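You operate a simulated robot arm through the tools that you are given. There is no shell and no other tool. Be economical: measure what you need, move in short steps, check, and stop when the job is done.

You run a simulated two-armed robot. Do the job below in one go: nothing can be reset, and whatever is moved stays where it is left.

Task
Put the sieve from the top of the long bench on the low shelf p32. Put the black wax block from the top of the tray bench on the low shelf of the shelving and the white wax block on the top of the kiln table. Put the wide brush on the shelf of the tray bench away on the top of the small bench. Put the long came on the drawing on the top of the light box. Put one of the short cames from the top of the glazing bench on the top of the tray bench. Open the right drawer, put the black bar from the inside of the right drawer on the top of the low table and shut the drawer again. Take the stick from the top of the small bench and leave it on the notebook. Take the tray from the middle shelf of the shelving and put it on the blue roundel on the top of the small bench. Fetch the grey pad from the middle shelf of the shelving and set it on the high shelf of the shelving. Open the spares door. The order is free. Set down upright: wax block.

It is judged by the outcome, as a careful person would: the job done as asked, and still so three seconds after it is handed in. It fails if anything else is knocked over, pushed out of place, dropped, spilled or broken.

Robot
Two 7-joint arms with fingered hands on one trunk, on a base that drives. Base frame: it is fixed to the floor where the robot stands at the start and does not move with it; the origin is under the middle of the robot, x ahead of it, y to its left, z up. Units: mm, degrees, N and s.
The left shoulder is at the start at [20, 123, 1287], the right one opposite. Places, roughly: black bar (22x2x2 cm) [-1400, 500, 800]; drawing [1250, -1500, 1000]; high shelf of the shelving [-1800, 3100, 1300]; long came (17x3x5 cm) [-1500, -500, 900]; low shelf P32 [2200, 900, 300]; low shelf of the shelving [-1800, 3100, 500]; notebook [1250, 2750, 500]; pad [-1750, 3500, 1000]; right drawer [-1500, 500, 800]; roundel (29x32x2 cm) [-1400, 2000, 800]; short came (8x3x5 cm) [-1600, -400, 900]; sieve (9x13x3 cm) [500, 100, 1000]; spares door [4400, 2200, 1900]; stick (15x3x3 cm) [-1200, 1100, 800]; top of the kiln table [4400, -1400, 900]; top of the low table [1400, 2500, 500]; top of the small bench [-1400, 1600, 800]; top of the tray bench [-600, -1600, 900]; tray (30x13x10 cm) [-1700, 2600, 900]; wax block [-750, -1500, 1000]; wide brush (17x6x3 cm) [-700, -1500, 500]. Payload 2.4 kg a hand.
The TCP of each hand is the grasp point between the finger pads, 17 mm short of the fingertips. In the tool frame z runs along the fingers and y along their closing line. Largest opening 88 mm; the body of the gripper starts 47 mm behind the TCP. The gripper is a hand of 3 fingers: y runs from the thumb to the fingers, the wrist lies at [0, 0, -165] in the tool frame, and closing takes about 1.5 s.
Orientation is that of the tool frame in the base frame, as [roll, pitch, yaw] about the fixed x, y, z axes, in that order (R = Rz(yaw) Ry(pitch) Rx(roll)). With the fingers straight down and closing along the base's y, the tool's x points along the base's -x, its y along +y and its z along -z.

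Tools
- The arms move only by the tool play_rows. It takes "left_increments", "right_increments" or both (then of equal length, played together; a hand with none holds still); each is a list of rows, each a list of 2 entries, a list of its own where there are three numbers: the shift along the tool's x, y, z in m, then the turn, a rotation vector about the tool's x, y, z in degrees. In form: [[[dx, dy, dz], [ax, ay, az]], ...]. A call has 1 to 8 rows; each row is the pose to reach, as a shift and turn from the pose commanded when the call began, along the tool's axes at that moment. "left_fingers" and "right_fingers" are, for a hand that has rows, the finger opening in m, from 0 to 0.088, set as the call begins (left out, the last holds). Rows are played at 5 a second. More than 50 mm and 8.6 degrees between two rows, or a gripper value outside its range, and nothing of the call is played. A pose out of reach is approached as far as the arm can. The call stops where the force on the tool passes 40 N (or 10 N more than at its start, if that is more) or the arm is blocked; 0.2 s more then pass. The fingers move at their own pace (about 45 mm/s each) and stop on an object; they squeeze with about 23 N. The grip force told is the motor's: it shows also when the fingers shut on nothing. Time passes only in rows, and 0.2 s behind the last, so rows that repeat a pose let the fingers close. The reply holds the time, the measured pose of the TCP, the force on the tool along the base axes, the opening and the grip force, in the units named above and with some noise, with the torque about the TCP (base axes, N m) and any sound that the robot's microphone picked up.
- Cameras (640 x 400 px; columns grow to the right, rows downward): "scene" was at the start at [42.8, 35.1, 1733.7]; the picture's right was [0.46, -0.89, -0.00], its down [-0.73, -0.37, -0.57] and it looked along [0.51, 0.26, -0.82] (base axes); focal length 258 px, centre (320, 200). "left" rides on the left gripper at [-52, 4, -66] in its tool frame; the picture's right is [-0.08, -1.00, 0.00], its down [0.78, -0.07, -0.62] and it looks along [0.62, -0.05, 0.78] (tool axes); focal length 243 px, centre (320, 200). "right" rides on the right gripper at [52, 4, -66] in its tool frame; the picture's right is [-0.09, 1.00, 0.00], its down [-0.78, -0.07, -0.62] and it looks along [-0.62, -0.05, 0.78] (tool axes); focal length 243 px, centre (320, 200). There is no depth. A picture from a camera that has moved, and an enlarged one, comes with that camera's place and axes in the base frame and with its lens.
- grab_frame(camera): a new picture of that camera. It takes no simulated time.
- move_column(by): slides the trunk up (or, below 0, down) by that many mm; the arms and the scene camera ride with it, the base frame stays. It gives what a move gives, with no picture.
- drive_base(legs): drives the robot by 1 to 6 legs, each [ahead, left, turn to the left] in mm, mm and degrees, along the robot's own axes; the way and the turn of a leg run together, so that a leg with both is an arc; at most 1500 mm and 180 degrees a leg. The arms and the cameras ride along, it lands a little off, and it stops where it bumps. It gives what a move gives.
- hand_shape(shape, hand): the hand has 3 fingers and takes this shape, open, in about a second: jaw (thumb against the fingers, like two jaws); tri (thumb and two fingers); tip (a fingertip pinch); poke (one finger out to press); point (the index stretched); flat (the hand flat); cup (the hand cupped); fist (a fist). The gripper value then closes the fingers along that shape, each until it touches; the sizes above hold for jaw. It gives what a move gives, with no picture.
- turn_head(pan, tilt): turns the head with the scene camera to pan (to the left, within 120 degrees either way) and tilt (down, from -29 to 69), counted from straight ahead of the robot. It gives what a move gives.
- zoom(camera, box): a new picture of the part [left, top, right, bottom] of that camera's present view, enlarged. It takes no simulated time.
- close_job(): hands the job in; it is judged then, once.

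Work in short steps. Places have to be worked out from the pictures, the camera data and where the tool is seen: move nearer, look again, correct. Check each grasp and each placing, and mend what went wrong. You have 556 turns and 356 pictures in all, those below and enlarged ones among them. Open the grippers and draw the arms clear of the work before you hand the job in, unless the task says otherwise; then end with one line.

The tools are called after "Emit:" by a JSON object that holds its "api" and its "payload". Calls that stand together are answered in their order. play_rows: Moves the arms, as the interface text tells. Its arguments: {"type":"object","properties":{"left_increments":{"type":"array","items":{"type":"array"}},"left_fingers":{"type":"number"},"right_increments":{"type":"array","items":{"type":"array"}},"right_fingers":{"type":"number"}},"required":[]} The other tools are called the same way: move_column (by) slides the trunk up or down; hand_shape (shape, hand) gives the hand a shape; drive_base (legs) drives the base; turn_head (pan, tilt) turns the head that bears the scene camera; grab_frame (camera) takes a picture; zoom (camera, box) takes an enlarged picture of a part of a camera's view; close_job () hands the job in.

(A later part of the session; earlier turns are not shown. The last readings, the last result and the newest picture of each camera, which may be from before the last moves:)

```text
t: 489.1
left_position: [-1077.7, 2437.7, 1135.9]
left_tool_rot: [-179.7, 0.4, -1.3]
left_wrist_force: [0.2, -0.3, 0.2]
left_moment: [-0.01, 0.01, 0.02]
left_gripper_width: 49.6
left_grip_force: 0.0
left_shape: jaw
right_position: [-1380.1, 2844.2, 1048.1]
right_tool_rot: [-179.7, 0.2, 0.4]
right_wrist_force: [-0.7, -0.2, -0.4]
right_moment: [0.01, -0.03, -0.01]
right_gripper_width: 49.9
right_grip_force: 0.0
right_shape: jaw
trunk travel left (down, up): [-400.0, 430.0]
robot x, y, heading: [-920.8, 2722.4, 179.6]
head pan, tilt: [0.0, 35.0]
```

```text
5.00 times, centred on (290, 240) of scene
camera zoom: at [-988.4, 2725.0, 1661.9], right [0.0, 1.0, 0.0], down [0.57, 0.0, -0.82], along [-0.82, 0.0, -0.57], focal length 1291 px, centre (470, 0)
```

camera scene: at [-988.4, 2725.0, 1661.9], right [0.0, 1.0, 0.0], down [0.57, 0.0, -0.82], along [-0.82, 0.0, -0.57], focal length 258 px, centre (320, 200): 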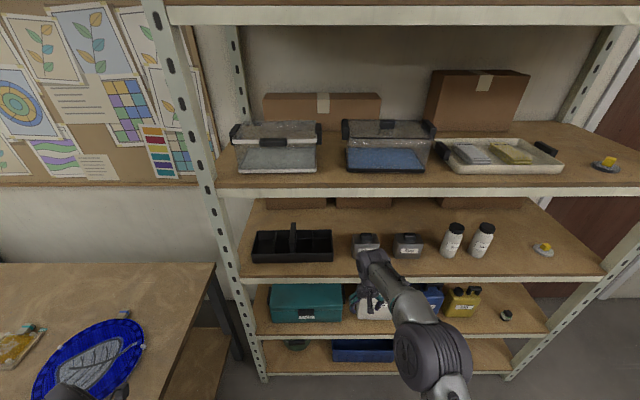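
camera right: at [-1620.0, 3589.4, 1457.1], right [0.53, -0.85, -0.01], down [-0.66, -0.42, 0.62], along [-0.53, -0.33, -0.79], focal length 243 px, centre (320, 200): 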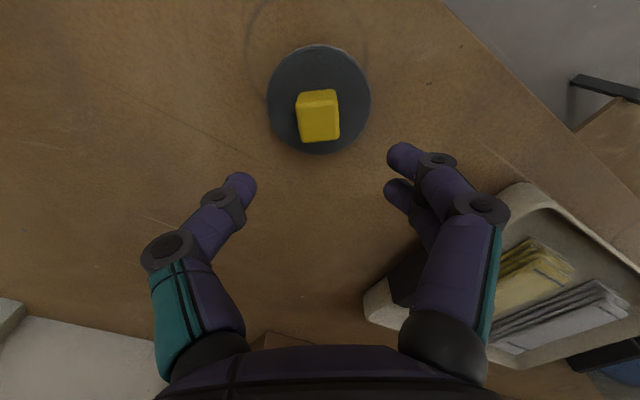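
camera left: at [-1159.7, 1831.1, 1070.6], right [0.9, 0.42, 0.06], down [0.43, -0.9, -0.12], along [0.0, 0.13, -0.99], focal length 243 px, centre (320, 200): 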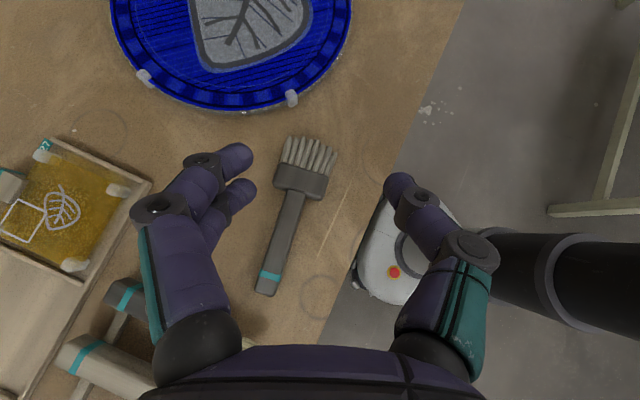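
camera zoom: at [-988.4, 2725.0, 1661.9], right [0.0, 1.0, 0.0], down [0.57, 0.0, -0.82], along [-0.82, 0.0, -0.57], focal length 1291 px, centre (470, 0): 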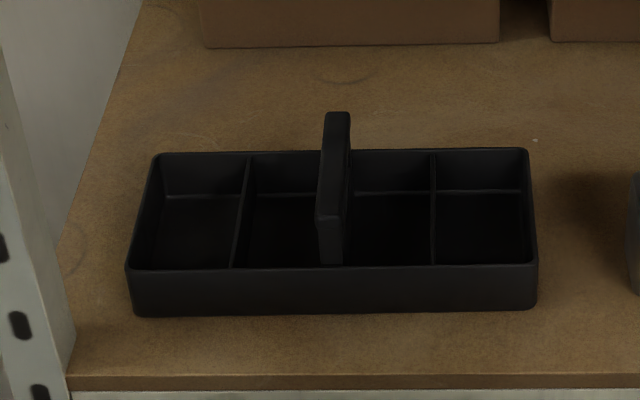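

The tray has a central handle bar running front-to-back at about (-1722, 2622), top z ≈ 1003. I pitch the right hand 45° and line up with it.

Emit:
{"api": "play_rows", "payload": {"right_increments": [[[-0.002, 0, 0], [0, -5.6, 0]], [[-0.005, 0, 0], [0, -11.2, 0]], [[-0.007, 0, 0], [0, -16.9, 0]], [[-0.01, 0, 0], [0, -22.5, 0]], [[-0.012, 0, 0], [0, -28.1, 0]], [[-0.015, 0, 0], [0, -33.7, 0]], [[-0.017, 0, 0], [0, -39.4, 0]], [[-0.02, 0, 0], [0, -45, 0]]], "right_fingers": 0.06}}

Emit:
{"api": "drive_base", "payload": {"legs": [[0, 222, 0], [200, 0, 0]]}}

Emit:
{"api": "grab_frame", "payload": {"camera": "right"}}

Emit:
{"api": "grab_frame", "payload": {"camera": "scene"}}

```text
t: 490.9
left_position: [-1078.3, 2435.7, 1136.4]
left_tool_rot: [-179.7, 0.4, -1.3]
left_wrist_force: [-0.3, -0.4, -0.7]
left_moment: [-0.01, 0.02, 0.01]
left_gripper_width: 49.9
left_grip_force: 0.1
left_shape: jaw
right_position: [-1398.7, 2844.2, 1046.4]
right_tool_rot: [-179.5, 45.2, 0.7]
right_wrist_force: [0.4, 0.1, 0.7]
right_moment: [0.04, -0.02, 0.0]
right_gripper_width: 59.9
right_grip_force: 0.0
right_shape: jaw
trunk travel left (down, up): [-400.0, 430.0]
robot x, y, heading: [-919.5, 2728.1, 180.0]
head pan, tilt: [0.0, 35.0]
```

```text
t: 493.9
left_position: [-1280.8, 2213.2, 1136.5]
left_tool_rot: [-179.7, 0.4, -1.3]
left_wrist_force: [0.1, -0.7, -0.2]
left_moment: [-0.02, 0.05, 0.02]
left_gripper_width: 49.7
left_grip_force: 0.0
left_shape: jaw
right_position: [-1603.2, 2620.0, 1044.7]
right_tool_rot: [-179.5, 45.0, 0.4]
right_wrist_force: [0.3, 0.7, 0.6]
right_moment: [-0.02, -0.01, 0.0]
right_gripper_width: 59.6
right_grip_force: 0.1
right_shape: jaw
trunk travel left (down, up): [-400.0, 430.0]
robot x, y, heading: [-1124.2, 2497.1, 179.7]
head pan, tilt: [0.0, 35.0]
```

```text
189 pictures are left
camera right: at [-1518.2, 2616.7, 1055.2], right [-0.06, -1.0, 0.05], down [-0.11, 0.06, 0.99], along [-0.99, 0.05, -0.12], focal length 243 px, centre (320, 200)
```

right: 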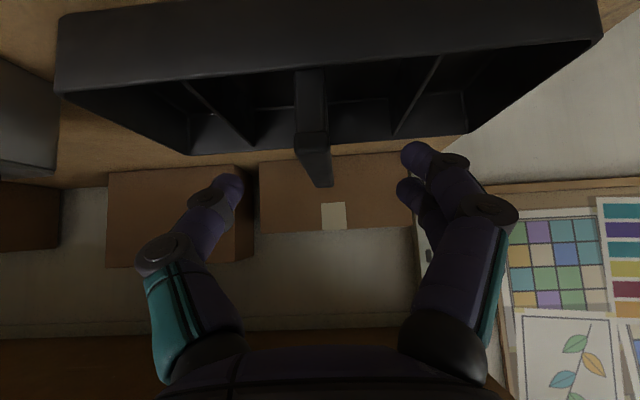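

```text
188 pictures are left
camera scene: at [-1191.8, 2500.6, 1661.8], right [0.01, 1.0, 0.0], down [0.57, 0.0, -0.82], along [-0.82, 0.01, -0.57], focal length 258 px, centre (320, 200)
```

scene: 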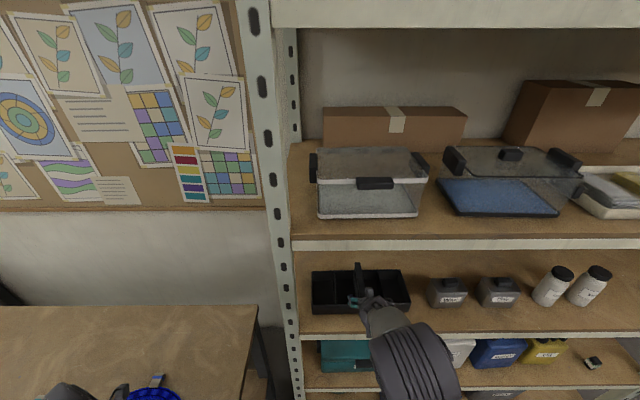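

Handle bar: x -1655…-1785, y ≈ 2628, top z ≈ 1009. Drive forward 118 above it, then lower.

Emit:
{"api": "drive_base", "payload": {"legs": [[118, -8, 0]]}}

Emit:
{"api": "play_rows", "payload": {"right_increments": [[[0.012, 0, 0.012], [0, 0, 0]], [[0.024, 0, 0.024], [0, 0, 0]], [[0.037, 0, 0.037], [0, 0, 0]]]}}

Emit:
{"api": "grab_frame", "payload": {"camera": "right"}}

```text
t: 495.1
left_position: [-1400.4, 2222.5, 1136.7]
left_tool_rot: [-179.7, 0.4, -1.6]
left_wrist_force: [0.0, -0.5, 0.4]
left_moment: [0.01, -0.01, -0.02]
left_gripper_width: 49.7
left_grip_force: 0.0
left_shape: jaw
right_position: [-1718.9, 2630.7, 1045.3]
right_tool_rot: [-179.5, 45.1, 0.2]
right_wrist_force: [0.5, 0.7, 0.1]
right_moment: [0.0, 0.01, -0.03]
right_gripper_width: 59.5
right_grip_force: 0.0
right_shape: jaw
trunk travel left (down, up): [-400.0, 430.0]
robot x, y, heading: [-1238.4, 2505.5, 179.3]
head pan, tilt: [0.0, 35.0]
```

```text
t: 495.9
left_position: [-1399.2, 2221.6, 1136.1]
left_tool_rot: [-179.7, 0.3, -1.6]
left_wrist_force: [-0.1, -0.6, 0.7]
left_moment: [-0.02, 0.02, -0.01]
left_gripper_width: 49.8
left_grip_force: 0.0
left_shape: jaw
right_position: [-1718.6, 2633.0, 992.9]
right_tool_rot: [-179.5, 45.2, 0.2]
right_wrist_force: [-0.1, -0.8, -0.5]
right_moment: [0.02, -0.04, 0.02]
right_gripper_width: 59.4
right_grip_force: 0.0
right_shape: jaw
trunk travel left (down, up): [-400.0, 430.0]
robot x, y, heading: [-1234.4, 2506.9, 179.4]
head pan, tilt: [0.0, 35.0]
```

```text
187 pictures are left
camera right: at [-1635.1, 2628.6, 1003.3], right [-0.06, -1.0, 0.05], down [-0.11, 0.06, 0.99], along [-0.99, 0.06, -0.11], focal length 243 px, centre (320, 200)
```

right: 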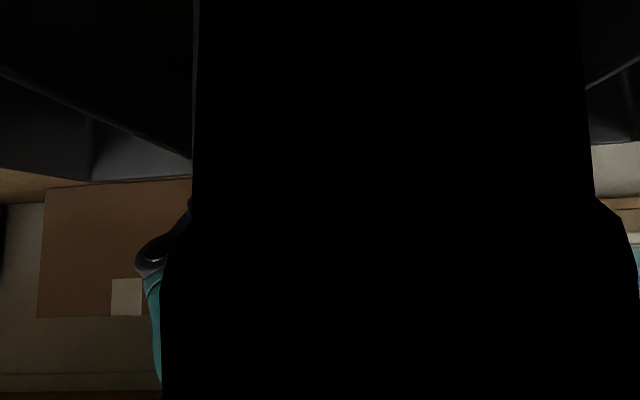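

The camera is right against the handle, but forces are zero. I close and test-lift.

Emit:
{"api": "play_rows", "payload": {"right_increments": [[[0, 0, 0], [0, 0, 0]], [[0, 0, 0], [0, 0, 0]], [[0, 0, 0], [0, 0, 0]], [[0, 0, 0], [0, 0, 0]], [[0, 0, 0], [0, 0, 0]], [[0, 0, 0], [0, 0, 0]], [[0, 0, 0], [0, 0, 0]]], "right_fingers": 0.0}}

Emit:
{"api": "play_rows", "payload": {"right_increments": [[[-0.007, 0, -0.007], [0, 0, 0]], [[-0.018, 0, -0.018], [0, 0, 0]], [[-0.028, 0, -0.028], [0, 0, 0]]]}}

Emit:
{"api": "zoom", "payload": {"camera": "scene", "box": [240, 220, 480, 370]}}

```text
t: 497.5
left_position: [-1398.8, 2222.2, 1136.0]
left_tool_rot: [-179.7, 0.3, -1.6]
left_wrist_force: [-0.4, 0.4, 0.4]
left_moment: [-0.01, -0.01, 0.02]
left_gripper_width: 49.9
left_grip_force: 0.0
left_shape: jaw
right_position: [-1718.6, 2632.1, 994.1]
right_tool_rot: [-179.5, 45.0, 0.1]
right_wrist_force: [0.1, 0.0, -2.2]
right_moment: [-0.05, -0.02, -0.01]
right_gripper_width: 0.3
right_grip_force: 23.3
right_shape: jaw
trunk travel left (down, up): [-400.0, 430.0]
robot x, y, heading: [-1237.9, 2509.2, 179.2]
head pan, tilt: [0.0, 35.0]
```

```text
t: 498.3
left_position: [-1398.9, 2223.0, 1136.6]
left_tool_rot: [-179.7, 0.4, -1.6]
left_wrist_force: [-0.2, 0.8, 0.0]
left_moment: [-0.02, 0.02, 0.03]
left_gripper_width: 49.7
left_grip_force: 0.1
left_shape: jaw
right_position: [-1716.9, 2632.2, 1032.5]
right_tool_rot: [-179.5, 45.0, 0.2]
right_wrist_force: [-0.1, -0.1, -2.9]
right_moment: [-0.02, 0.04, -0.06]
right_gripper_width: 0.0
right_grip_force: 23.3
right_shape: jaw
trunk travel left (down, up): [-400.0, 430.0]
robot x, y, heading: [-1235.7, 2505.4, 179.5]
head pan, tilt: [0.0, 35.0]
```

```text
2.67 times, centred on (360, 295) of scene
camera zoom: at [-1308.3, 2509.6, 1661.9], right [0.01, 1.0, 0.0], down [0.57, -0.01, -0.82], along [-0.82, 0.01, -0.57], focal length 689 px, centre (213, -53)
```

zoom: 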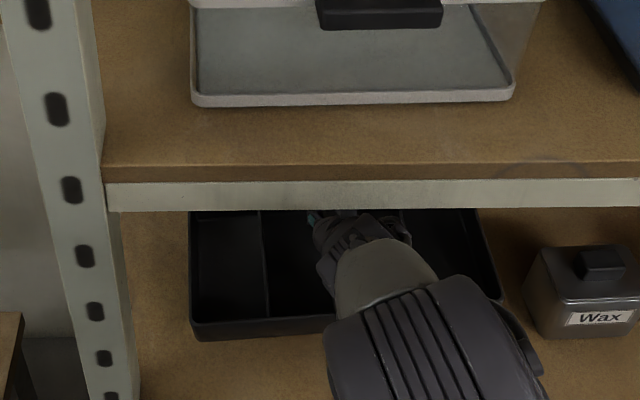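

Fingers closed fully under the bar (caged) and carry about 3 N. I check whether the tray is raised.

Emit:
{"api": "grab_frame", "payload": {"camera": "right"}}

Emit:
{"api": "turn_head", "payload": {"pan": -5, "tilt": 45}}

Emit:
{"api": "zoom", "payload": {"camera": "scene", "box": [220, 120, 500, 295]}}

```text
185 pictures are left
camera right: at [-1633.4, 2628.1, 1042.2], right [-0.06, -1.0, 0.05], down [-0.11, 0.06, 0.99], along [-0.99, 0.06, -0.12], focal length 243 px, centre (320, 200)
```

right: 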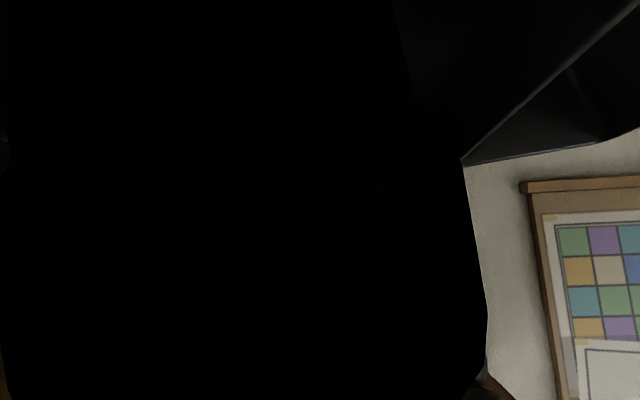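

```text
t: 499.0
left_position: [-1398.8, 2221.2, 1136.9]
left_tool_rot: [-179.7, 0.3, -1.6]
left_wrist_force: [0.2, 0.5, -0.3]
left_moment: [0.01, 0.03, 0.02]
left_gripper_width: 49.7
left_grip_force: 0.1
left_shape: jaw
right_position: [-1717.1, 2631.9, 1032.6]
right_tool_rot: [-179.5, 45.0, 0.1]
right_wrist_force: [1.0, -0.4, -3.5]
right_moment: [-0.03, 0.02, -0.02]
right_gripper_width: 0.0
right_grip_force: 22.9
right_shape: jaw
trunk travel left (down, up): [-400.0, 430.0]
robot x, y, heading: [-1237.7, 2506.0, 179.5]
head pan, tilt: [-5.0, 45.0]
```

```text
2.29 times, centred on (360, 208) of scene
camera zoom: at [-1301.4, 2516.7, 1647.1], right [0.1, 1.0, 0.0], down [0.7, -0.07, -0.71], along [-0.7, 0.07, -0.71], focal length 590 px, centre (229, 183)
```

zoom: 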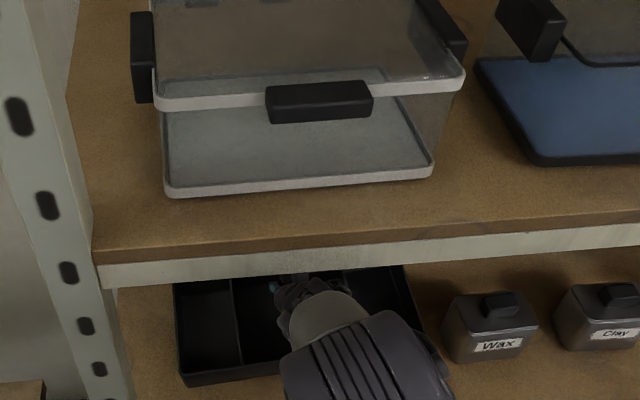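

The tray hangs from the closed fingers. I raise 12 more for margin and pull out slowly.

Emit:
{"api": "play_rows", "payload": {"right_increments": [[[-0.008, 0, -0.008], [0, 0, 0]]]}}

Emit:
{"api": "drive_base", "payload": {"legs": [[-120, 0, 0]]}}

Emit:
{"api": "grab_frame", "payload": {"camera": "scene"}}

```text
t: 499.4
left_position: [-1398.3, 2222.0, 1137.0]
left_tool_rot: [-179.7, 0.5, -1.6]
left_wrist_force: [0.0, 0.2, -0.2]
left_moment: [0.01, -0.01, -0.02]
left_gripper_width: 49.6
left_grip_force: 0.0
left_shape: jaw
right_position: [-1716.8, 2631.2, 1043.2]
right_tool_rot: [-179.5, 45.0, 0.2]
right_wrist_force: [-0.2, 0.0, -3.3]
right_moment: [-0.04, 0.05, -0.01]
right_gripper_width: 0.0
right_grip_force: 22.9
right_shape: jaw
trunk travel left (down, up): [-400.0, 430.0]
robot x, y, heading: [-1238.2, 2510.4, 179.4]
head pan, tilt: [-5.0, 45.0]
```

```text
t: 500.6
left_position: [-1279.4, 2220.6, 1135.4]
left_tool_rot: [-179.7, 0.4, -1.6]
left_wrist_force: [0.3, 0.3, 0.4]
left_moment: [0.01, 0.0, 0.0]
left_gripper_width: 49.5
left_grip_force: 0.0
left_shape: jaw
right_position: [-1597.9, 2629.9, 1044.8]
right_tool_rot: [-179.5, 45.1, 0.2]
right_wrist_force: [0.6, -0.7, -3.1]
right_moment: [0.04, 0.02, 0.0]
right_gripper_width: 0.0
right_grip_force: 23.2
right_shape: jaw
trunk travel left (down, up): [-400.0, 430.0]
robot x, y, heading: [-1119.9, 2503.5, 179.9]
head pan, tilt: [-5.0, 45.0]
```

```text
183 pictures are left
camera scene: at [-1181.1, 2515.6, 1647.2], right [0.1, 1.0, 0.0], down [0.7, -0.07, -0.71], along [-0.7, 0.07, -0.71], focal length 258 px, centre (320, 200)
```

scene: 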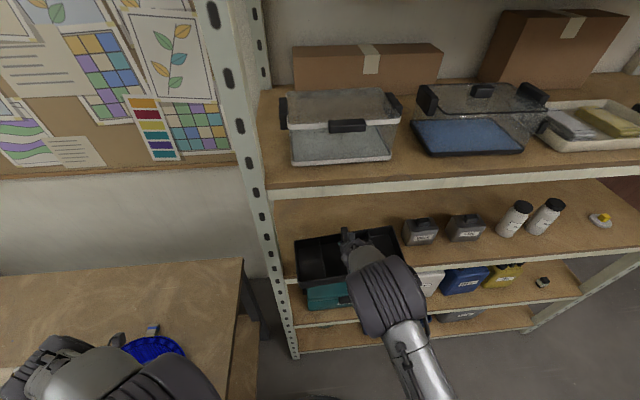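

Emit:
{"api": "zoom", "payload": {"camera": "scene", "box": [260, 210, 440, 320]}}

```text
3.56 times, centred on (350, 265) of scene
camera zoom: at [-1181.1, 2515.6, 1647.2], right [0.1, 1.0, 0.0], down [0.7, -0.07, -0.71], along [-0.7, 0.07, -0.71], focal length 918 px, centre (213, -31)
```

zoom: 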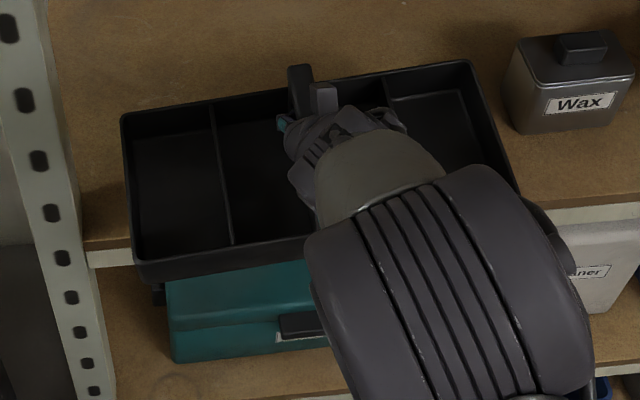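

The tray hangs level and clear. Back out and strafe left to the roundel.

Emit:
{"api": "drive_base", "payload": {"legs": [[-265, 0, 0], [0, 590, 0]]}}

Emit:
{"api": "turn_head", "payload": {"pan": -15, "tilt": 50}}

Emit:
{"api": "grab_frame", "payload": {"camera": "scene"}}

```text
t: 505.5
left_position: [-1011.3, 1619.6, 1135.8]
left_tool_rot: [-179.7, 0.4, -1.7]
left_wrist_force: [0.1, 0.7, 0.5]
left_moment: [0.02, 0.02, -0.01]
left_gripper_width: 49.9
left_grip_force: 0.0
left_shape: jaw
right_position: [-1330.8, 2029.8, 1043.8]
right_tool_rot: [-179.5, 45.0, 0.3]
right_wrist_force: [-0.2, 0.0, -3.2]
right_moment: [-0.03, 0.04, -0.01]
right_gripper_width: 0.0
right_grip_force: 23.4
right_shape: jaw
trunk travel left (down, up): [-400.0, 430.0]
robot x, y, heading: [-849.7, 1906.9, 179.5]
head pan, tilt: [-5.0, 45.0]
```

```text
t: 506.3
left_position: [-1012.2, 1619.8, 1135.3]
left_tool_rot: [-179.7, 0.4, -1.6]
left_wrist_force: [0.2, 0.4, -0.6]
left_moment: [0.0, -0.02, -0.01]
left_gripper_width: 49.9
left_grip_force: 0.1
left_shape: jaw
right_position: [-1329.9, 2029.9, 1044.8]
right_tool_rot: [-179.5, 45.0, 0.2]
right_wrist_force: [0.2, -0.1, -3.2]
right_moment: [0.01, 0.04, 0.01]
right_gripper_width: 0.2
right_grip_force: 23.3
right_shape: jaw
trunk travel left (down, up): [-400.0, 430.0]
robot x, y, heading: [-848.5, 1901.8, 179.1]
head pan, tilt: [-15.0, 50.0]
```

```text
181 pictures are left
camera scene: at [-907.6, 1928.0, 1640.2], right [0.27, 0.96, 0.0], down [0.74, -0.21, -0.64], along [-0.62, 0.17, -0.77], focal length 258 px, centre (320, 200)
```

scene: 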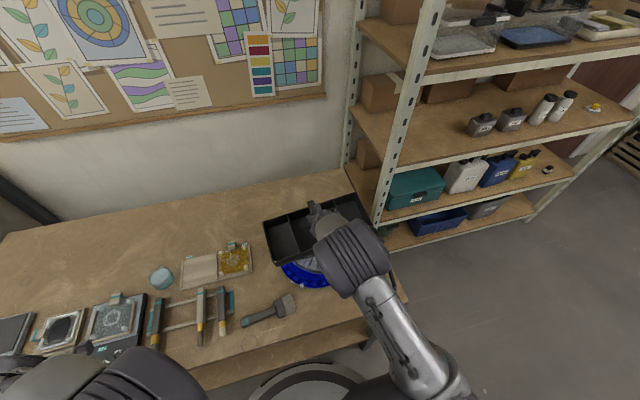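

Tray over the roundel (centre ≈(-1341, 2033)). Move 8 forward and lower to z 945, then slowly.

Emit:
{"api": "play_rows", "payload": {"right_increments": [[[0.012, 0, 0.022], [0, 0, 0]], [[0.03, 0, 0.042], [0, 0, 0]], [[0.048, 0, 0.06], [0, 0, 0]], [[0.063, 0, 0.075], [0, 0, 0]]]}}

Emit:
{"api": "grab_frame", "payload": {"camera": "scene"}}

```text
t: 507.3
left_position: [-1011.3, 1620.2, 1135.2]
left_tool_rot: [-179.7, 0.4, -1.6]
left_wrist_force: [0.5, 0.0, 0.2]
left_moment: [-0.03, 0.01, 0.01]
left_gripper_width: 49.5
left_grip_force: 0.0
left_shape: jaw
right_position: [-1337.6, 2029.7, 946.7]
right_tool_rot: [-179.5, 45.1, 0.3]
right_wrist_force: [0.1, 0.2, -2.8]
right_moment: [-0.03, 0.03, 0.0]
right_gripper_width: 0.2
right_grip_force: 23.2
right_shape: jaw
trunk travel left (down, up): [-400.0, 430.0]
robot x, y, heading: [-850.0, 1905.7, 179.7]
head pan, tilt: [-15.0, 50.0]
```

```text
180 pictures are left
camera scene: at [-907.7, 1928.1, 1640.2], right [0.27, 0.96, 0.0], down [0.74, -0.21, -0.64], along [-0.62, 0.17, -0.77], focal length 258 px, centre (320, 200)
```

scene: 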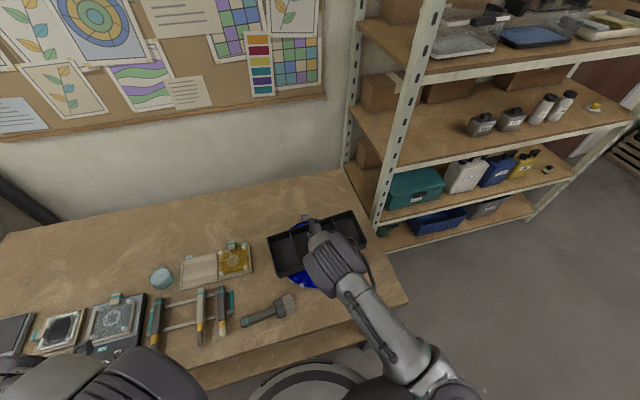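

Emit:
{"api": "play_rows", "payload": {"right_increments": [[[0.003, 0, 0.003], [0, 0, 0]], [[0.006, 0, 0.006], [0, 0, 0]], [[0.009, 0, 0.009], [0, 0, 0]], [[0.012, 0, 0.012], [0, 0, 0]]]}}

Emit:
{"api": "zoom", "payload": {"camera": "scene", "box": [230, 190, 420, 310]}}

```text
t: 508.3
left_position: [-1012.4, 1620.2, 1137.1]
left_tool_rot: [-179.7, 0.4, -1.6]
left_wrist_force: [0.7, -0.4, -0.4]
left_moment: [0.0, 0.0, 0.01]
left_gripper_width: 49.6
left_grip_force: 0.1
left_shape: jaw
right_position: [-1338.7, 2030.7, 931.0]
right_tool_rot: [-179.5, 45.0, 0.3]
right_wrist_force: [0.9, 0.3, -2.2]
right_moment: [0.0, 0.03, 0.04]
right_gripper_width: 0.0
right_grip_force: 23.8
right_shape: jaw
trunk travel left (down, up): [-400.0, 430.0]
robot x, y, heading: [-851.3, 1904.8, 179.4]
head pan, tilt: [-15.0, 50.0]
```

```text
3.33 times, centred on (325, 250) of scene
camera zoom: at [-907.7, 1928.0, 1640.2], right [0.27, 0.96, 0.0], down [0.74, -0.21, -0.64], along [-0.62, 0.17, -0.77], focal length 861 px, centre (303, 33)
```

zoom: 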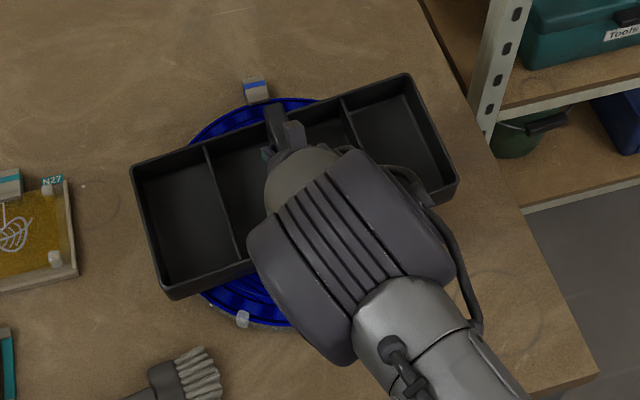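

The tray is well centred above the roundel. Keep lowering to contact.

Emit:
{"api": "play_rows", "payload": {"right_increments": [[[0.003, 0, 0.003], [0, 0, 0]], [[0.006, 0, 0.006], [0, 0, 0]], [[0.009, 0, 0.009], [0, 0, 0]], [[0.012, 0, 0.012], [0, 0, 0]]]}}

Emit:
{"api": "zoom", "payload": {"camera": "scene", "box": [230, 190, 420, 310]}}

```text
t: 509.3
left_position: [-1012.4, 1620.5, 1135.2]
left_tool_rot: [-179.7, 0.4, -1.6]
left_wrist_force: [0.4, -0.1, -0.4]
left_moment: [0.03, 0.0, 0.03]
left_gripper_width: 49.7
left_grip_force: 0.1
left_shape: jaw
right_position: [-1338.8, 2031.5, 913.0]
right_tool_rot: [-179.5, 45.0, 0.1]
right_wrist_force: [-0.1, -0.1, -3.1]
right_moment: [-0.02, 0.01, -0.01]
right_gripper_width: 0.1
right_grip_force: 22.6
right_shape: jaw
trunk travel left (down, up): [-400.0, 430.0]
robot x, y, heading: [-855.3, 1904.7, 179.2]
head pan, tilt: [-15.0, 50.0]
```

```text
3.33 times, centred on (325, 250) of scene
camera zoom: at [-907.7, 1928.0, 1640.2], right [0.27, 0.96, 0.0], down [0.74, -0.21, -0.64], along [-0.62, 0.17, -0.77], focal length 861 px, centre (303, 33)
```

zoom: 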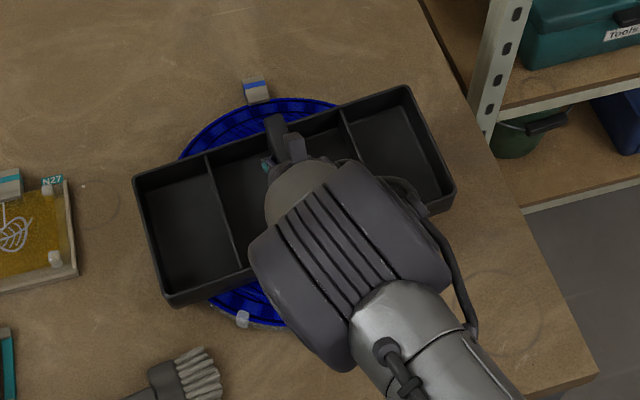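

Emit:
{"api": "play_rows", "payload": {"right_increments": [[[0.003, 0, 0.003], [0, 0, 0]], [[0.006, 0, 0.006], [0, 0, 0]], [[0.009, 0, 0.009], [0, 0, 0]], [[0.012, 0, 0.012], [0, 0, 0]], [[0.015, 0, 0.015], [0, 0, 0]]]}}

Emit:
{"api": "zoom", "payload": {"camera": "scene", "box": [230, 190, 420, 310]}}

```text
t: 510.5
left_position: [-1012.0, 1620.6, 1136.0]
left_tool_rot: [-179.6, 0.4, -1.5]
left_wrist_force: [-0.8, -0.4, -0.1]
left_moment: [0.0, 0.03, 0.02]
left_gripper_width: 49.7
left_grip_force: 0.0
left_shape: jaw
right_position: [-1336.8, 2030.1, 890.4]
right_tool_rot: [-179.5, 45.0, 0.4]
right_wrist_force: [-0.1, 0.0, -2.4]
right_moment: [-0.02, -0.03, 0.02]
right_gripper_width: 0.0
right_grip_force: 23.0
right_shape: jaw
trunk travel left (down, up): [-400.0, 430.0]
robot x, y, heading: [-847.1, 1904.8, 179.6]
head pan, tilt: [-15.0, 50.0]
```

```text
3.33 times, centred on (325, 250) of scene
camera zoom: at [-907.7, 1928.1, 1640.2], right [0.27, 0.96, 0.0], down [0.74, -0.21, -0.64], along [-0.62, 0.17, -0.77], focal length 861 px, centre (303, 33)
```

zoom: 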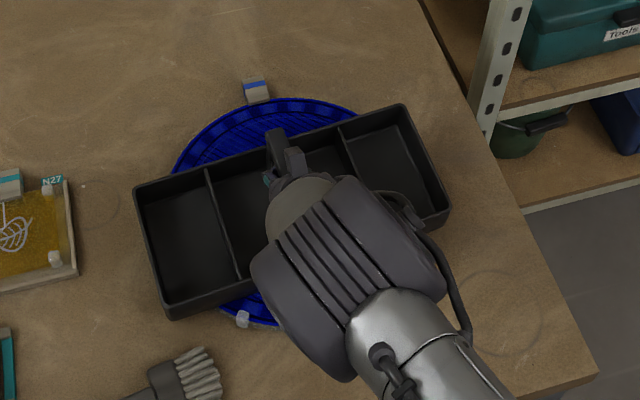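

Emit:
{"api": "play_rows", "payload": {"right_increments": [[[0.003, 0, 0.003], [0, 0, 0]], [[0.006, 0, 0.006], [0, 0, 0]], [[0.009, 0, 0.009], [0, 0, 0]]]}}

Emit:
{"api": "zoom", "payload": {"camera": "scene", "box": [230, 190, 420, 310]}}

```text
t: 511.3
left_position: [-1009.6, 1620.0, 1136.8]
left_tool_rot: [-179.6, 0.6, -1.5]
left_wrist_force: [0.1, 0.5, 0.2]
left_moment: [0.0, 0.0, 0.02]
left_gripper_width: 49.8
left_grip_force: 0.1
left_shape: jaw
right_position: [-1336.9, 2030.1, 881.3]
right_tool_rot: [-179.5, 45.3, 0.2]
right_wrist_force: [6.2, -0.1, 23.8]
right_moment: [-0.08, -1.51, -0.01]
right_gripper_width: 0.1
right_grip_force: 22.7
right_shape: jaw
trunk travel left (down, up): [-400.0, 430.0]
robot x, y, heading: [-852.3, 1905.7, 179.5]
head pan, tilt: [-15.0, 50.0]
```

```text
3.33 times, centred on (325, 250) of scene
camera zoom: at [-904.0, 1927.4, 1640.6], right [0.27, 0.96, 0.0], down [0.74, -0.21, -0.64], along [-0.62, 0.17, -0.76], focal length 861 px, centre (303, 33)
```

zoom: 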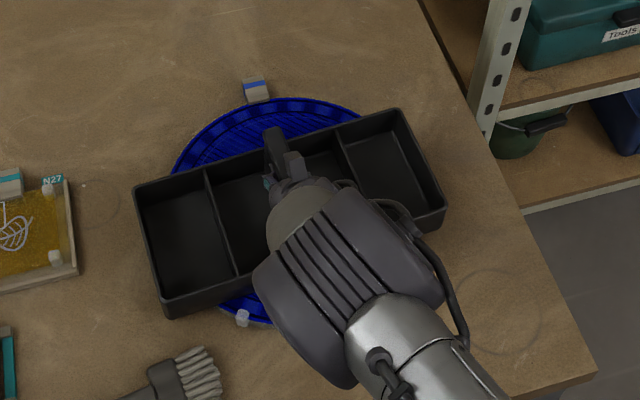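

Tray rests on the roundel. Relax 3 mm, open, and withdraw upward.

Emit:
{"api": "play_rows", "payload": {"right_increments": [[[-0.002, 0, -0.002], [0, 0, 0]], [[-0.002, 0, -0.002], [0, 0, 0]], [[-0.002, 0, -0.002], [0, 0, 0]], [[-0.002, 0, -0.002], [0, 0, 0]], [[-0.002, 0, -0.002], [0, 0, 0]], [[-0.002, 0, -0.002], [0, 0, 0]]], "right_fingers": 0.07}}

Emit:
{"api": "play_rows", "payload": {"right_increments": [[[-0.014, 0, -0.014], [0, 0, 0]], [[-0.03, 0, -0.03], [0, 0, 0]], [[-0.05, 0, -0.05], [0, 0, 0]], [[-0.08, 0, -0.08], [0, 0, 0]]]}}

Emit:
{"api": "zoom", "payload": {"camera": "scene", "box": [230, 190, 420, 310]}}

```text
t: 512.7
left_position: [-1011.3, 1620.4, 1137.3]
left_tool_rot: [-179.7, 0.4, -1.6]
left_wrist_force: [0.6, 0.6, 0.6]
left_moment: [-0.04, 0.01, 0.01]
left_gripper_width: 50.0
left_grip_force: 0.1
left_shape: jaw
right_position: [-1336.4, 2030.5, 882.2]
right_tool_rot: [-179.6, 45.0, 0.2]
right_wrist_force: [-0.2, 0.6, 0.0]
right_moment: [0.0, -0.03, 0.01]
right_gripper_width: 69.7
right_grip_force: 0.1
right_shape: jaw
trunk travel left (down, up): [-400.0, 430.0]
robot x, y, heading: [-850.3, 1905.5, 179.5]
head pan, tilt: [-15.0, 50.0]
```

```text
t: 513.7
left_position: [-1011.7, 1622.2, 1136.8]
left_tool_rot: [-179.7, 0.5, -1.6]
left_wrist_force: [0.3, 0.9, -0.1]
left_moment: [0.0, 0.01, 0.03]
left_gripper_width: 49.8
left_grip_force: 0.1
left_shape: jaw
right_position: [-1336.2, 2029.6, 997.9]
right_tool_rot: [-179.5, 45.1, 0.2]
right_wrist_force: [0.5, 0.8, 0.4]
right_moment: [-0.01, 0.0, 0.02]
right_gripper_width: 69.7
right_grip_force: 0.0
right_shape: jaw
trunk travel left (down, up): [-400.0, 430.0]
robot x, y, heading: [-852.4, 1903.2, 179.6]
head pan, tilt: [-15.0, 50.0]
```

```text
3.33 times, centred on (325, 250) of scene
camera zoom: at [-906.9, 1928.1, 1640.2], right [0.27, 0.96, 0.0], down [0.74, -0.21, -0.64], along [-0.62, 0.17, -0.77], focal length 861 px, centre (303, 33)
```

zoom: 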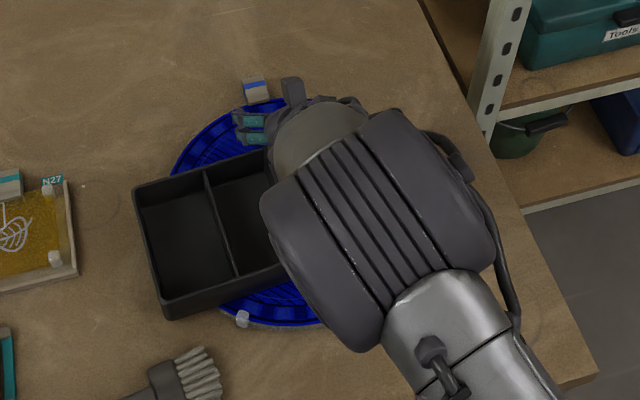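

The tray sits on the roundel. Next the right drawer: back off and strafe left to it.

Emit:
{"api": "drive_base", "payload": {"legs": [[-180, 0, 0.4], [0, 1350, 0]]}}

Emit:
{"api": "turn_head", "payload": {"pan": 0, "tilt": 35}}

Emit:
{"api": "grab_frame", "payload": {"camera": "scene"}}

```text
t: 521.3
left_position: [-816.2, 301.6, 1135.1]
left_tool_rot: [-179.6, 0.5, 0.0]
left_wrist_force: [-0.4, 0.6, 0.4]
left_moment: [0.01, 0.0, -0.04]
left_gripper_width: 49.5
left_grip_force: 0.1
left_shape: jaw
right_position: [-1152.8, 700.6, 997.1]
right_tool_rot: [-179.5, 45.0, 2.0]
right_wrist_force: [-0.2, -0.3, 0.1]
right_moment: [-0.01, 0.0, 0.0]
right_gripper_width: 69.7
right_grip_force: 0.2
right_shape: jaw
trunk travel left (down, up): [-400.0, 430.0]
robot x, y, heading: [-661.8, 590.2, -178.9]
head pan, tilt: [-15.0, 50.0]
```

```text
t: 522.1
left_position: [-816.5, 302.0, 1136.2]
left_tool_rot: [-179.8, 0.5, 0.0]
left_wrist_force: [0.3, 0.2, -0.1]
left_moment: [-0.01, 0.0, 0.0]
left_gripper_width: 49.8
left_grip_force: 0.1
left_shape: jaw
right_position: [-1153.9, 701.5, 997.9]
right_tool_rot: [-179.5, 45.0, 2.0]
right_wrist_force: [0.2, -0.9, 0.1]
right_moment: [-0.01, 0.0, 0.04]
right_gripper_width: 69.6
right_grip_force: 0.2
right_shape: jaw
trunk travel left (down, up): [-400.0, 430.0]
robot x, y, heading: [-665.4, 594.7, -178.8]
head pan, tilt: [0.0, 35.0]
```

```text
174 pictures are left
camera scene: at [-734.9, 592.2, 1661.8], right [-0.02, 1.0, 0.0], down [0.57, 0.01, -0.82], along [-0.82, -0.02, -0.57], focal length 258 px, centre (320, 200)
```

scene: 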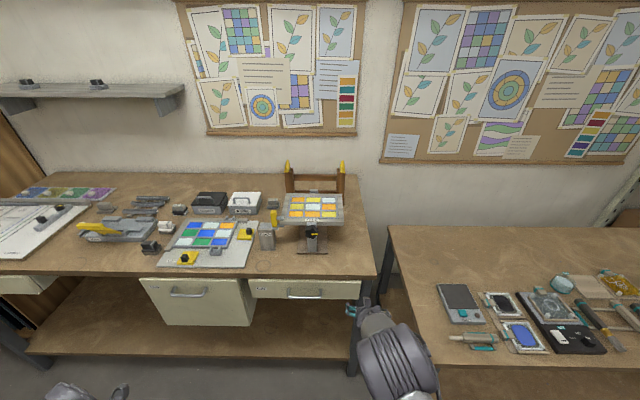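

The right drawer's face is in view. I zoom on its handle.

Emit:
{"api": "zoom", "payload": {"camera": "scene", "box": [230, 250, 390, 340]}}

Emit:
{"api": "zoom", "payload": {"camera": "scene", "box": [420, 270, 640, 370]}}

```text
4.00 times, centred on (310, 295) of scene
camera zoom: at [-734.9, 592.2, 1661.8], right [-0.02, 1.0, 0.0], down [0.57, 0.01, -0.82], along [-0.82, -0.02, -0.57], focal length 1033 px, centre (360, -180)
```

zoom: 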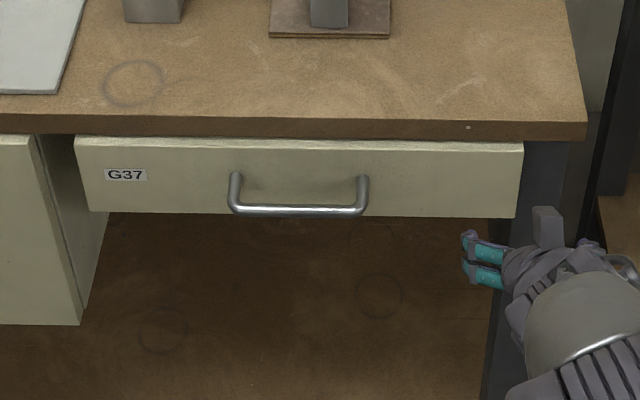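

```text
2.91 times, centred on (530, 320) of scene
camera zoom: at [-734.9, 592.2, 1661.8], right [-0.02, 1.0, 0.0], down [0.57, 0.01, -0.82], along [-0.82, -0.02, -0.57], focal length 751 px, centre (-291, -149)
```

zoom: 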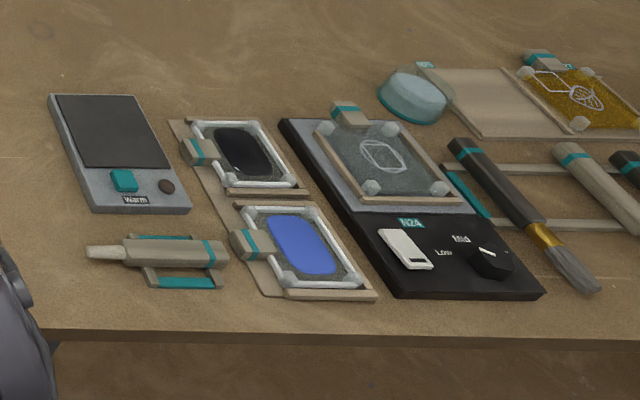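

Handle bar: x ≈ -1326, y 451–583, z ≈ 800. I align, lower the trunk, and turn the right hand horizontal with vertical closing.

Emit:
{"api": "drive_base", "payload": {"legs": [[0, 0, -1.1], [0, 190, 0]]}}

Emit:
{"api": "move_column", "payload": {"by": -287}}

Emit:
{"api": "play_rows", "payload": {"right_increments": [[[-0.004, 0, -0.002], [0, -5.6, 0]], [[-0.008, 0, -0.004], [0, -11.2, 0]], [[-0.012, 0, -0.006], [0, -16.8, 0]], [[-0.016, 0, -0.008], [0, -22.5, 0]], [[-0.02, 0, -0.01], [0, -28.1, 0]], [[-0.024, 0, -0.012], [0, -33.7, 0]], [[-0.028, 0, -0.014], [0, -39.4, 0]], [[-0.03, 0, -0.016], [0, -45, 0]]], "right_fingers": 0.05}}

Emit:
{"api": "play_rows", "payload": {"right_increments": [[[0, 0, 0], [0, 0, 8.5]], [[0, 0, 0], [0, 0, 17]], [[0, 0, 0], [0, 0, 25.5]], [[0, 0, 0], [0, 0, 34]], [[0, 0, 0], [0, 0, 42.5]], [[0, 0, 0], [0, 0, 51]], [[0, 0, 0], [0, 0, 59.5]], [[0, 0, 0], [0, 0, 68]]]}}

```text
t: 524.0
left_position: [-822.3, 113.0, 1136.2]
left_tool_rot: [-179.6, 0.5, -0.9]
left_wrist_force: [-0.1, 0.4, 0.0]
left_moment: [-0.01, -0.06, 0.01]
left_gripper_width: 49.8
left_grip_force: 0.1
left_shape: jaw
right_position: [-1151.2, 519.3, 997.6]
right_tool_rot: [-179.5, 45.0, 0.9]
right_wrist_force: [0.2, 0.0, -0.8]
right_moment: [-0.02, -0.01, -0.02]
right_gripper_width: 69.8
right_grip_force: 0.0
right_shape: jaw
trunk travel left (down, up): [-400.0, 430.0]
robot x, y, heading: [-663.2, 402.6, -180.0]
head pan, tilt: [0.0, 35.0]
```

```text
t: 526.9
left_position: [-822.3, 114.0, 849.1]
left_tool_rot: [-179.7, 0.5, -0.9]
left_wrist_force: [0.7, -0.3, -0.3]
left_moment: [0.01, 0.0, -0.01]
left_gripper_width: 49.7
left_grip_force: 0.1
left_shape: jaw
right_position: [-1152.7, 519.1, 710.3]
right_tool_rot: [-179.5, 45.1, 1.0]
right_wrist_force: [-0.1, -0.1, -0.8]
right_moment: [-0.01, -0.01, -0.02]
right_gripper_width: 69.8
right_grip_force: 0.0
right_shape: jaw
trunk travel left (down, up): [-113.0, 717.0]
robot x, y, heading: [-662.4, 400.2, -180.1]
head pan, tilt: [0.0, 35.0]
```

```text
t: 528.7
left_position: [-822.7, 113.7, 849.7]
left_tool_rot: [-179.7, 0.5, -0.9]
left_wrist_force: [0.6, 0.5, 0.3]
left_moment: [0.03, -0.01, 0.01]
left_gripper_width: 49.7
left_grip_force: 0.0
left_shape: jaw
right_position: [-1160.1, 519.1, 742.8]
right_tool_rot: [-73.3, 89.6, 107.1]
right_wrist_force: [0.0, 0.1, -0.4]
right_moment: [0.03, 0.0, -0.02]
right_gripper_width: 50.5
right_grip_force: 0.1
right_shape: jaw
trunk travel left (down, up): [-113.0, 717.0]
robot x, y, heading: [-666.5, 400.3, -180.1]
head pan, tilt: [0.0, 35.0]
```

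```text
t: 530.5
left_position: [-821.5, 113.8, 849.4]
left_tool_rot: [-179.7, 0.5, -1.0]
left_wrist_force: [-0.2, -0.1, 1.0]
left_moment: [0.0, 0.0, -0.02]
left_gripper_width: 49.8
left_grip_force: 0.1
left_shape: jaw
right_position: [-1161.9, 518.3, 743.1]
right_tool_rot: [89.9, 22.3, -89.5]
right_wrist_force: [0.6, -0.2, 0.4]
right_moment: [-0.01, 0.03, 0.0]
right_gripper_width: 50.6
right_grip_force: 0.0
right_shape: jaw
trunk travel left (down, up): [-113.0, 717.0]
robot x, y, heading: [-666.8, 401.6, -179.8]
head pan, tilt: [0.0, 35.0]
```

The orientation is reachable. Finish the roll and raise to z 800.

Emit:
{"api": "play_rows", "payload": {"right_increments": [[[0, 0, 0], [0, 0, 7.5]], [[0, 0, 0], [0, 0, 15]], [[0, 0, 0], [0, 0, 22]]]}}

Emit:
{"api": "play_rows", "payload": {"right_increments": [[[0, 0.028, 0], [0, 0, 0]], [[0, 0.057, 0], [0, 0, 0]]]}}

Emit:
{"api": "drive_base", "payload": {"legs": [[90, 0, 0]]}}

Emit:
{"api": "grab_frame", "payload": {"camera": "right"}}

Emit:
{"api": "grab_frame", "payload": {"camera": "scene"}}

```text
t: 531.3
left_position: [-822.1, 113.4, 850.0]
left_tool_rot: [-179.7, 0.6, -1.0]
left_wrist_force: [-0.1, 0.3, -0.3]
left_moment: [0.0, -0.02, 0.04]
left_gripper_width: 49.8
left_grip_force: 0.0
left_shape: jaw
right_position: [-1161.0, 519.2, 742.6]
right_tool_rot: [89.9, 0.2, -89.6]
right_wrist_force: [0.1, -0.1, 0.2]
right_moment: [0.01, -0.05, 0.06]
right_gripper_width: 50.5
right_grip_force: 0.0
right_shape: jaw
trunk travel left (down, up): [-113.0, 717.0]
robot x, y, heading: [-662.9, 401.2, -179.7]
head pan, tilt: [0.0, 35.0]
```

```text
t: 531.9
left_position: [-821.6, 113.7, 850.2]
left_tool_rot: [-179.7, 0.5, -1.0]
left_wrist_force: [0.6, 0.5, -0.7]
left_moment: [0.01, -0.04, 0.01]
left_gripper_width: 49.7
left_grip_force: 0.1
left_shape: jaw
right_position: [-1162.2, 519.4, 798.6]
right_tool_rot: [90.1, 0.3, -89.7]
right_wrist_force: [0.3, 0.6, 0.3]
right_moment: [-0.02, -0.02, -0.02]
right_gripper_width: 50.6
right_grip_force: 0.1
right_shape: jaw
trunk travel left (down, up): [-113.0, 717.0]
robot x, y, heading: [-661.6, 403.4, -179.9]
head pan, tilt: [0.0, 35.0]
```

```text
t: 533.0
left_position: [-912.5, 113.9, 850.1]
left_tool_rot: [-179.7, 0.4, -0.8]
left_wrist_force: [-0.1, -0.8, 0.1]
left_moment: [0.04, 0.0, -0.04]
left_gripper_width: 49.3
left_grip_force: 0.1
left_shape: jaw
right_position: [-1254.9, 516.5, 799.2]
right_tool_rot: [90.0, 0.3, -89.3]
right_wrist_force: [-0.5, 0.3, -0.6]
right_moment: [0.03, 0.02, 0.0]
right_gripper_width: 50.4
right_grip_force: 0.0
right_shape: jaw
trunk travel left (down, up): [-113.0, 717.0]
robot x, y, heading: [-756.2, 398.4, -179.8]
head pan, tilt: [0.0, 35.0]
```

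```text
171 pictures are left
camera right: at [-1187.7, 466.2, 802.9], right [0.0, 0.08, 1.0], down [0.61, 0.79, -0.06], along [-0.79, 0.61, -0.05], focal length 243 px, centre (320, 200)
```

right: 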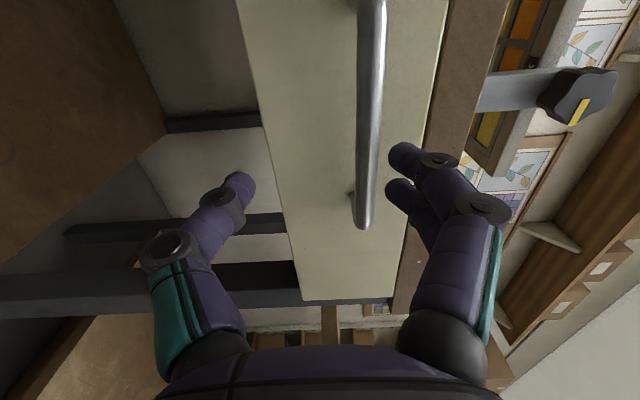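

```text
170 pictures are left
camera scene: at [-825.9, 402.1, 1374.9], right [0.0, 1.0, 0.0], down [0.57, 0.0, -0.82], along [-0.82, 0.0, -0.57], focal length 258 px, centre (320, 200)
```

scene: 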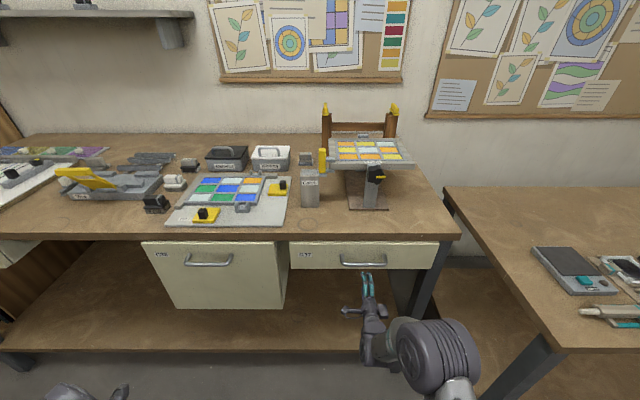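

The bar is a bit higher: z ≈ 825, x ≈ -1311. Raise 26 and drive forward 55.

Emit:
{"api": "play_rows", "payload": {"right_increments": [[[0, 0.013, 0], [0, 0, 0]], [[0, 0.026, 0], [0, 0, 0]]]}}

Emit:
{"api": "drive_base", "payload": {"legs": [[54, 0, 0]]}}

Emit:
{"api": "grab_frame", "payload": {"camera": "right"}}

```text
t: 533.6
left_position: [-911.1, 112.8, 849.0]
left_tool_rot: [-179.8, 0.6, -0.7]
left_wrist_force: [0.0, -0.5, -0.3]
left_moment: [0.02, -0.01, 0.0]
left_gripper_width: 49.8
left_grip_force: 0.1
left_shape: jaw
right_position: [-1253.4, 517.0, 826.3]
right_tool_rot: [90.0, 0.3, -89.3]
right_wrist_force: [0.2, -1.1, 0.7]
right_moment: [0.01, -0.03, 0.03]
right_gripper_width: 50.3
right_grip_force: 0.1
right_shape: jaw
trunk travel left (down, up): [-113.0, 717.0]
robot x, y, heading: [-755.4, 401.8, -179.8]
head pan, tilt: [0.0, 35.0]
```

```text
t: 534.5
left_position: [-968.4, 112.1, 848.6]
left_tool_rot: [-179.7, 0.5, -0.9]
left_wrist_force: [-0.8, 0.6, 0.1]
left_moment: [-0.02, 0.0, 0.0]
left_gripper_width: 49.7
left_grip_force: 0.0
left_shape: jaw
right_position: [-1309.2, 516.1, 824.7]
right_tool_rot: [90.1, 0.4, -89.3]
right_wrist_force: [0.7, -0.2, 1.2]
right_moment: [0.0, 0.03, -0.04]
right_gripper_width: 50.4
right_grip_force: 0.2
right_shape: jaw
trunk travel left (down, up): [-113.0, 717.0]
robot x, y, heading: [-806.6, 397.5, -179.8]
head pan, tilt: [0.0, 35.0]
```

```text
169 pictures are left
camera right: at [-1242.5, 465.8, 828.9], right [0.0, 0.08, 1.0], down [0.61, 0.79, -0.06], along [-0.79, 0.61, -0.05], focal length 243 px, centre (320, 200)
```

right: 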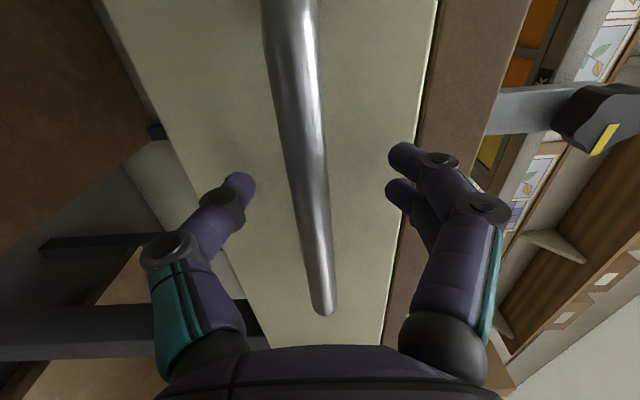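

The bar is between the fingers. Close, then pull by driving back.

Emit:
{"api": "play_rows", "payload": {"right_increments": [[[0, 0, 0], [0, 0, 0]], [[0, 0, 0], [0, 0, 0]], [[0, 0, 0], [0, 0, 0]], [[0, 0, 0], [0, 0, 0]], [[0, 0, 0], [0, 0, 0]], [[0, 0, 0], [0, 0, 0]], [[0, 0, 0], [0, 0, 0]]], "right_fingers": 0.0}}

Emit:
{"api": "drive_base", "payload": {"legs": [[-120, 0, 0]]}}

Emit:
{"api": "grab_frame", "payload": {"camera": "scene"}}

```text
t: 536.1
left_position: [-968.6, 113.6, 849.2]
left_tool_rot: [-179.7, 0.6, -0.9]
left_wrist_force: [-0.2, 0.6, 0.5]
left_moment: [0.02, -0.01, 0.0]
left_gripper_width: 49.8
left_grip_force: 0.0
left_shape: jaw
right_position: [-1309.4, 517.0, 825.9]
right_tool_rot: [89.9, 0.3, -89.3]
right_wrist_force: [-0.3, 1.1, -0.2]
right_moment: [0.01, -0.02, -0.02]
right_gripper_width: 0.2
right_grip_force: 22.8
right_shape: jaw
trunk travel left (down, up): [-113.0, 717.0]
robot x, y, heading: [-812.9, 402.2, -180.0]
head pan, tilt: [0.0, 35.0]
```

```text
t: 537.4
left_position: [-845.8, 112.3, 848.1]
left_tool_rot: [-179.8, 0.6, -0.6]
left_wrist_force: [0.6, 0.3, 0.0]
left_moment: [-0.01, -0.03, 0.02]
left_gripper_width: 49.8
left_grip_force: 0.0
left_shape: jaw
right_position: [-1190.1, 515.6, 824.8]
right_tool_rot: [89.9, 0.3, -89.1]
right_wrist_force: [-0.6, 0.2, 0.7]
right_moment: [0.0, -0.03, 0.0]
right_gripper_width: 0.0
right_grip_force: 22.6
right_shape: jaw
trunk travel left (down, up): [-113.0, 717.0]
robot x, y, heading: [-690.6, 402.4, -179.4]
head pan, tilt: [0.0, 35.0]
```

```text
168 pictures are left
camera scene: at [-761.0, 402.3, 1374.9], right [-0.01, 1.0, 0.0], down [0.57, 0.0, -0.82], along [-0.82, -0.01, -0.57], focal length 258 px, centre (320, 200)
```

scene: 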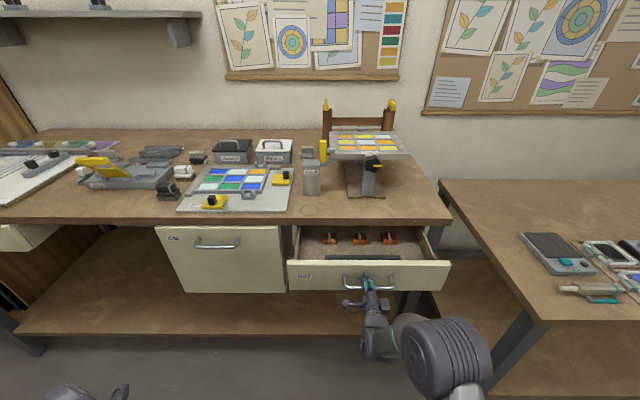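

The drawer opens and the black bar lies inside along y, near its front. Pull 90 more for room.

Emit:
{"api": "drive_base", "payload": {"legs": [[-90, 0, 0]]}}

Emit:
{"api": "zoom", "payload": {"camera": "scene", "box": [260, 200, 480, 330]}}

```text
t: 538.5
left_position: [-755.3, 112.3, 849.2]
left_tool_rot: [-179.7, 0.5, -0.5]
left_wrist_force: [0.1, 0.1, 1.0]
left_moment: [-0.01, 0.0, -0.02]
left_gripper_width: 49.7
left_grip_force: 0.0
left_shape: jaw
right_position: [-1100.4, 515.6, 825.5]
right_tool_rot: [90.0, 0.3, -89.0]
right_wrist_force: [0.6, 0.6, 0.1]
right_moment: [0.01, -0.01, 0.02]
right_gripper_width: 0.0
right_grip_force: 23.1
right_shape: jaw
trunk travel left (down, up): [-113.0, 717.0]
robot x, y, heading: [-602.9, 400.0, -179.4]
head pan, tilt: [0.0, 35.0]
```

```text
2.91 times, centred on (370, 265) of scene
camera zoom: at [-671.5, 403.0, 1375.0], right [-0.01, 1.0, 0.0], down [0.57, 0.01, -0.82], along [-0.82, -0.01, -0.57], focal length 751 px, centre (174, 11)
```

zoom: 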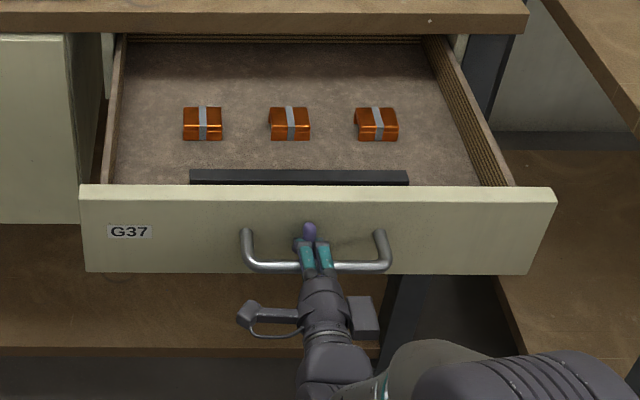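

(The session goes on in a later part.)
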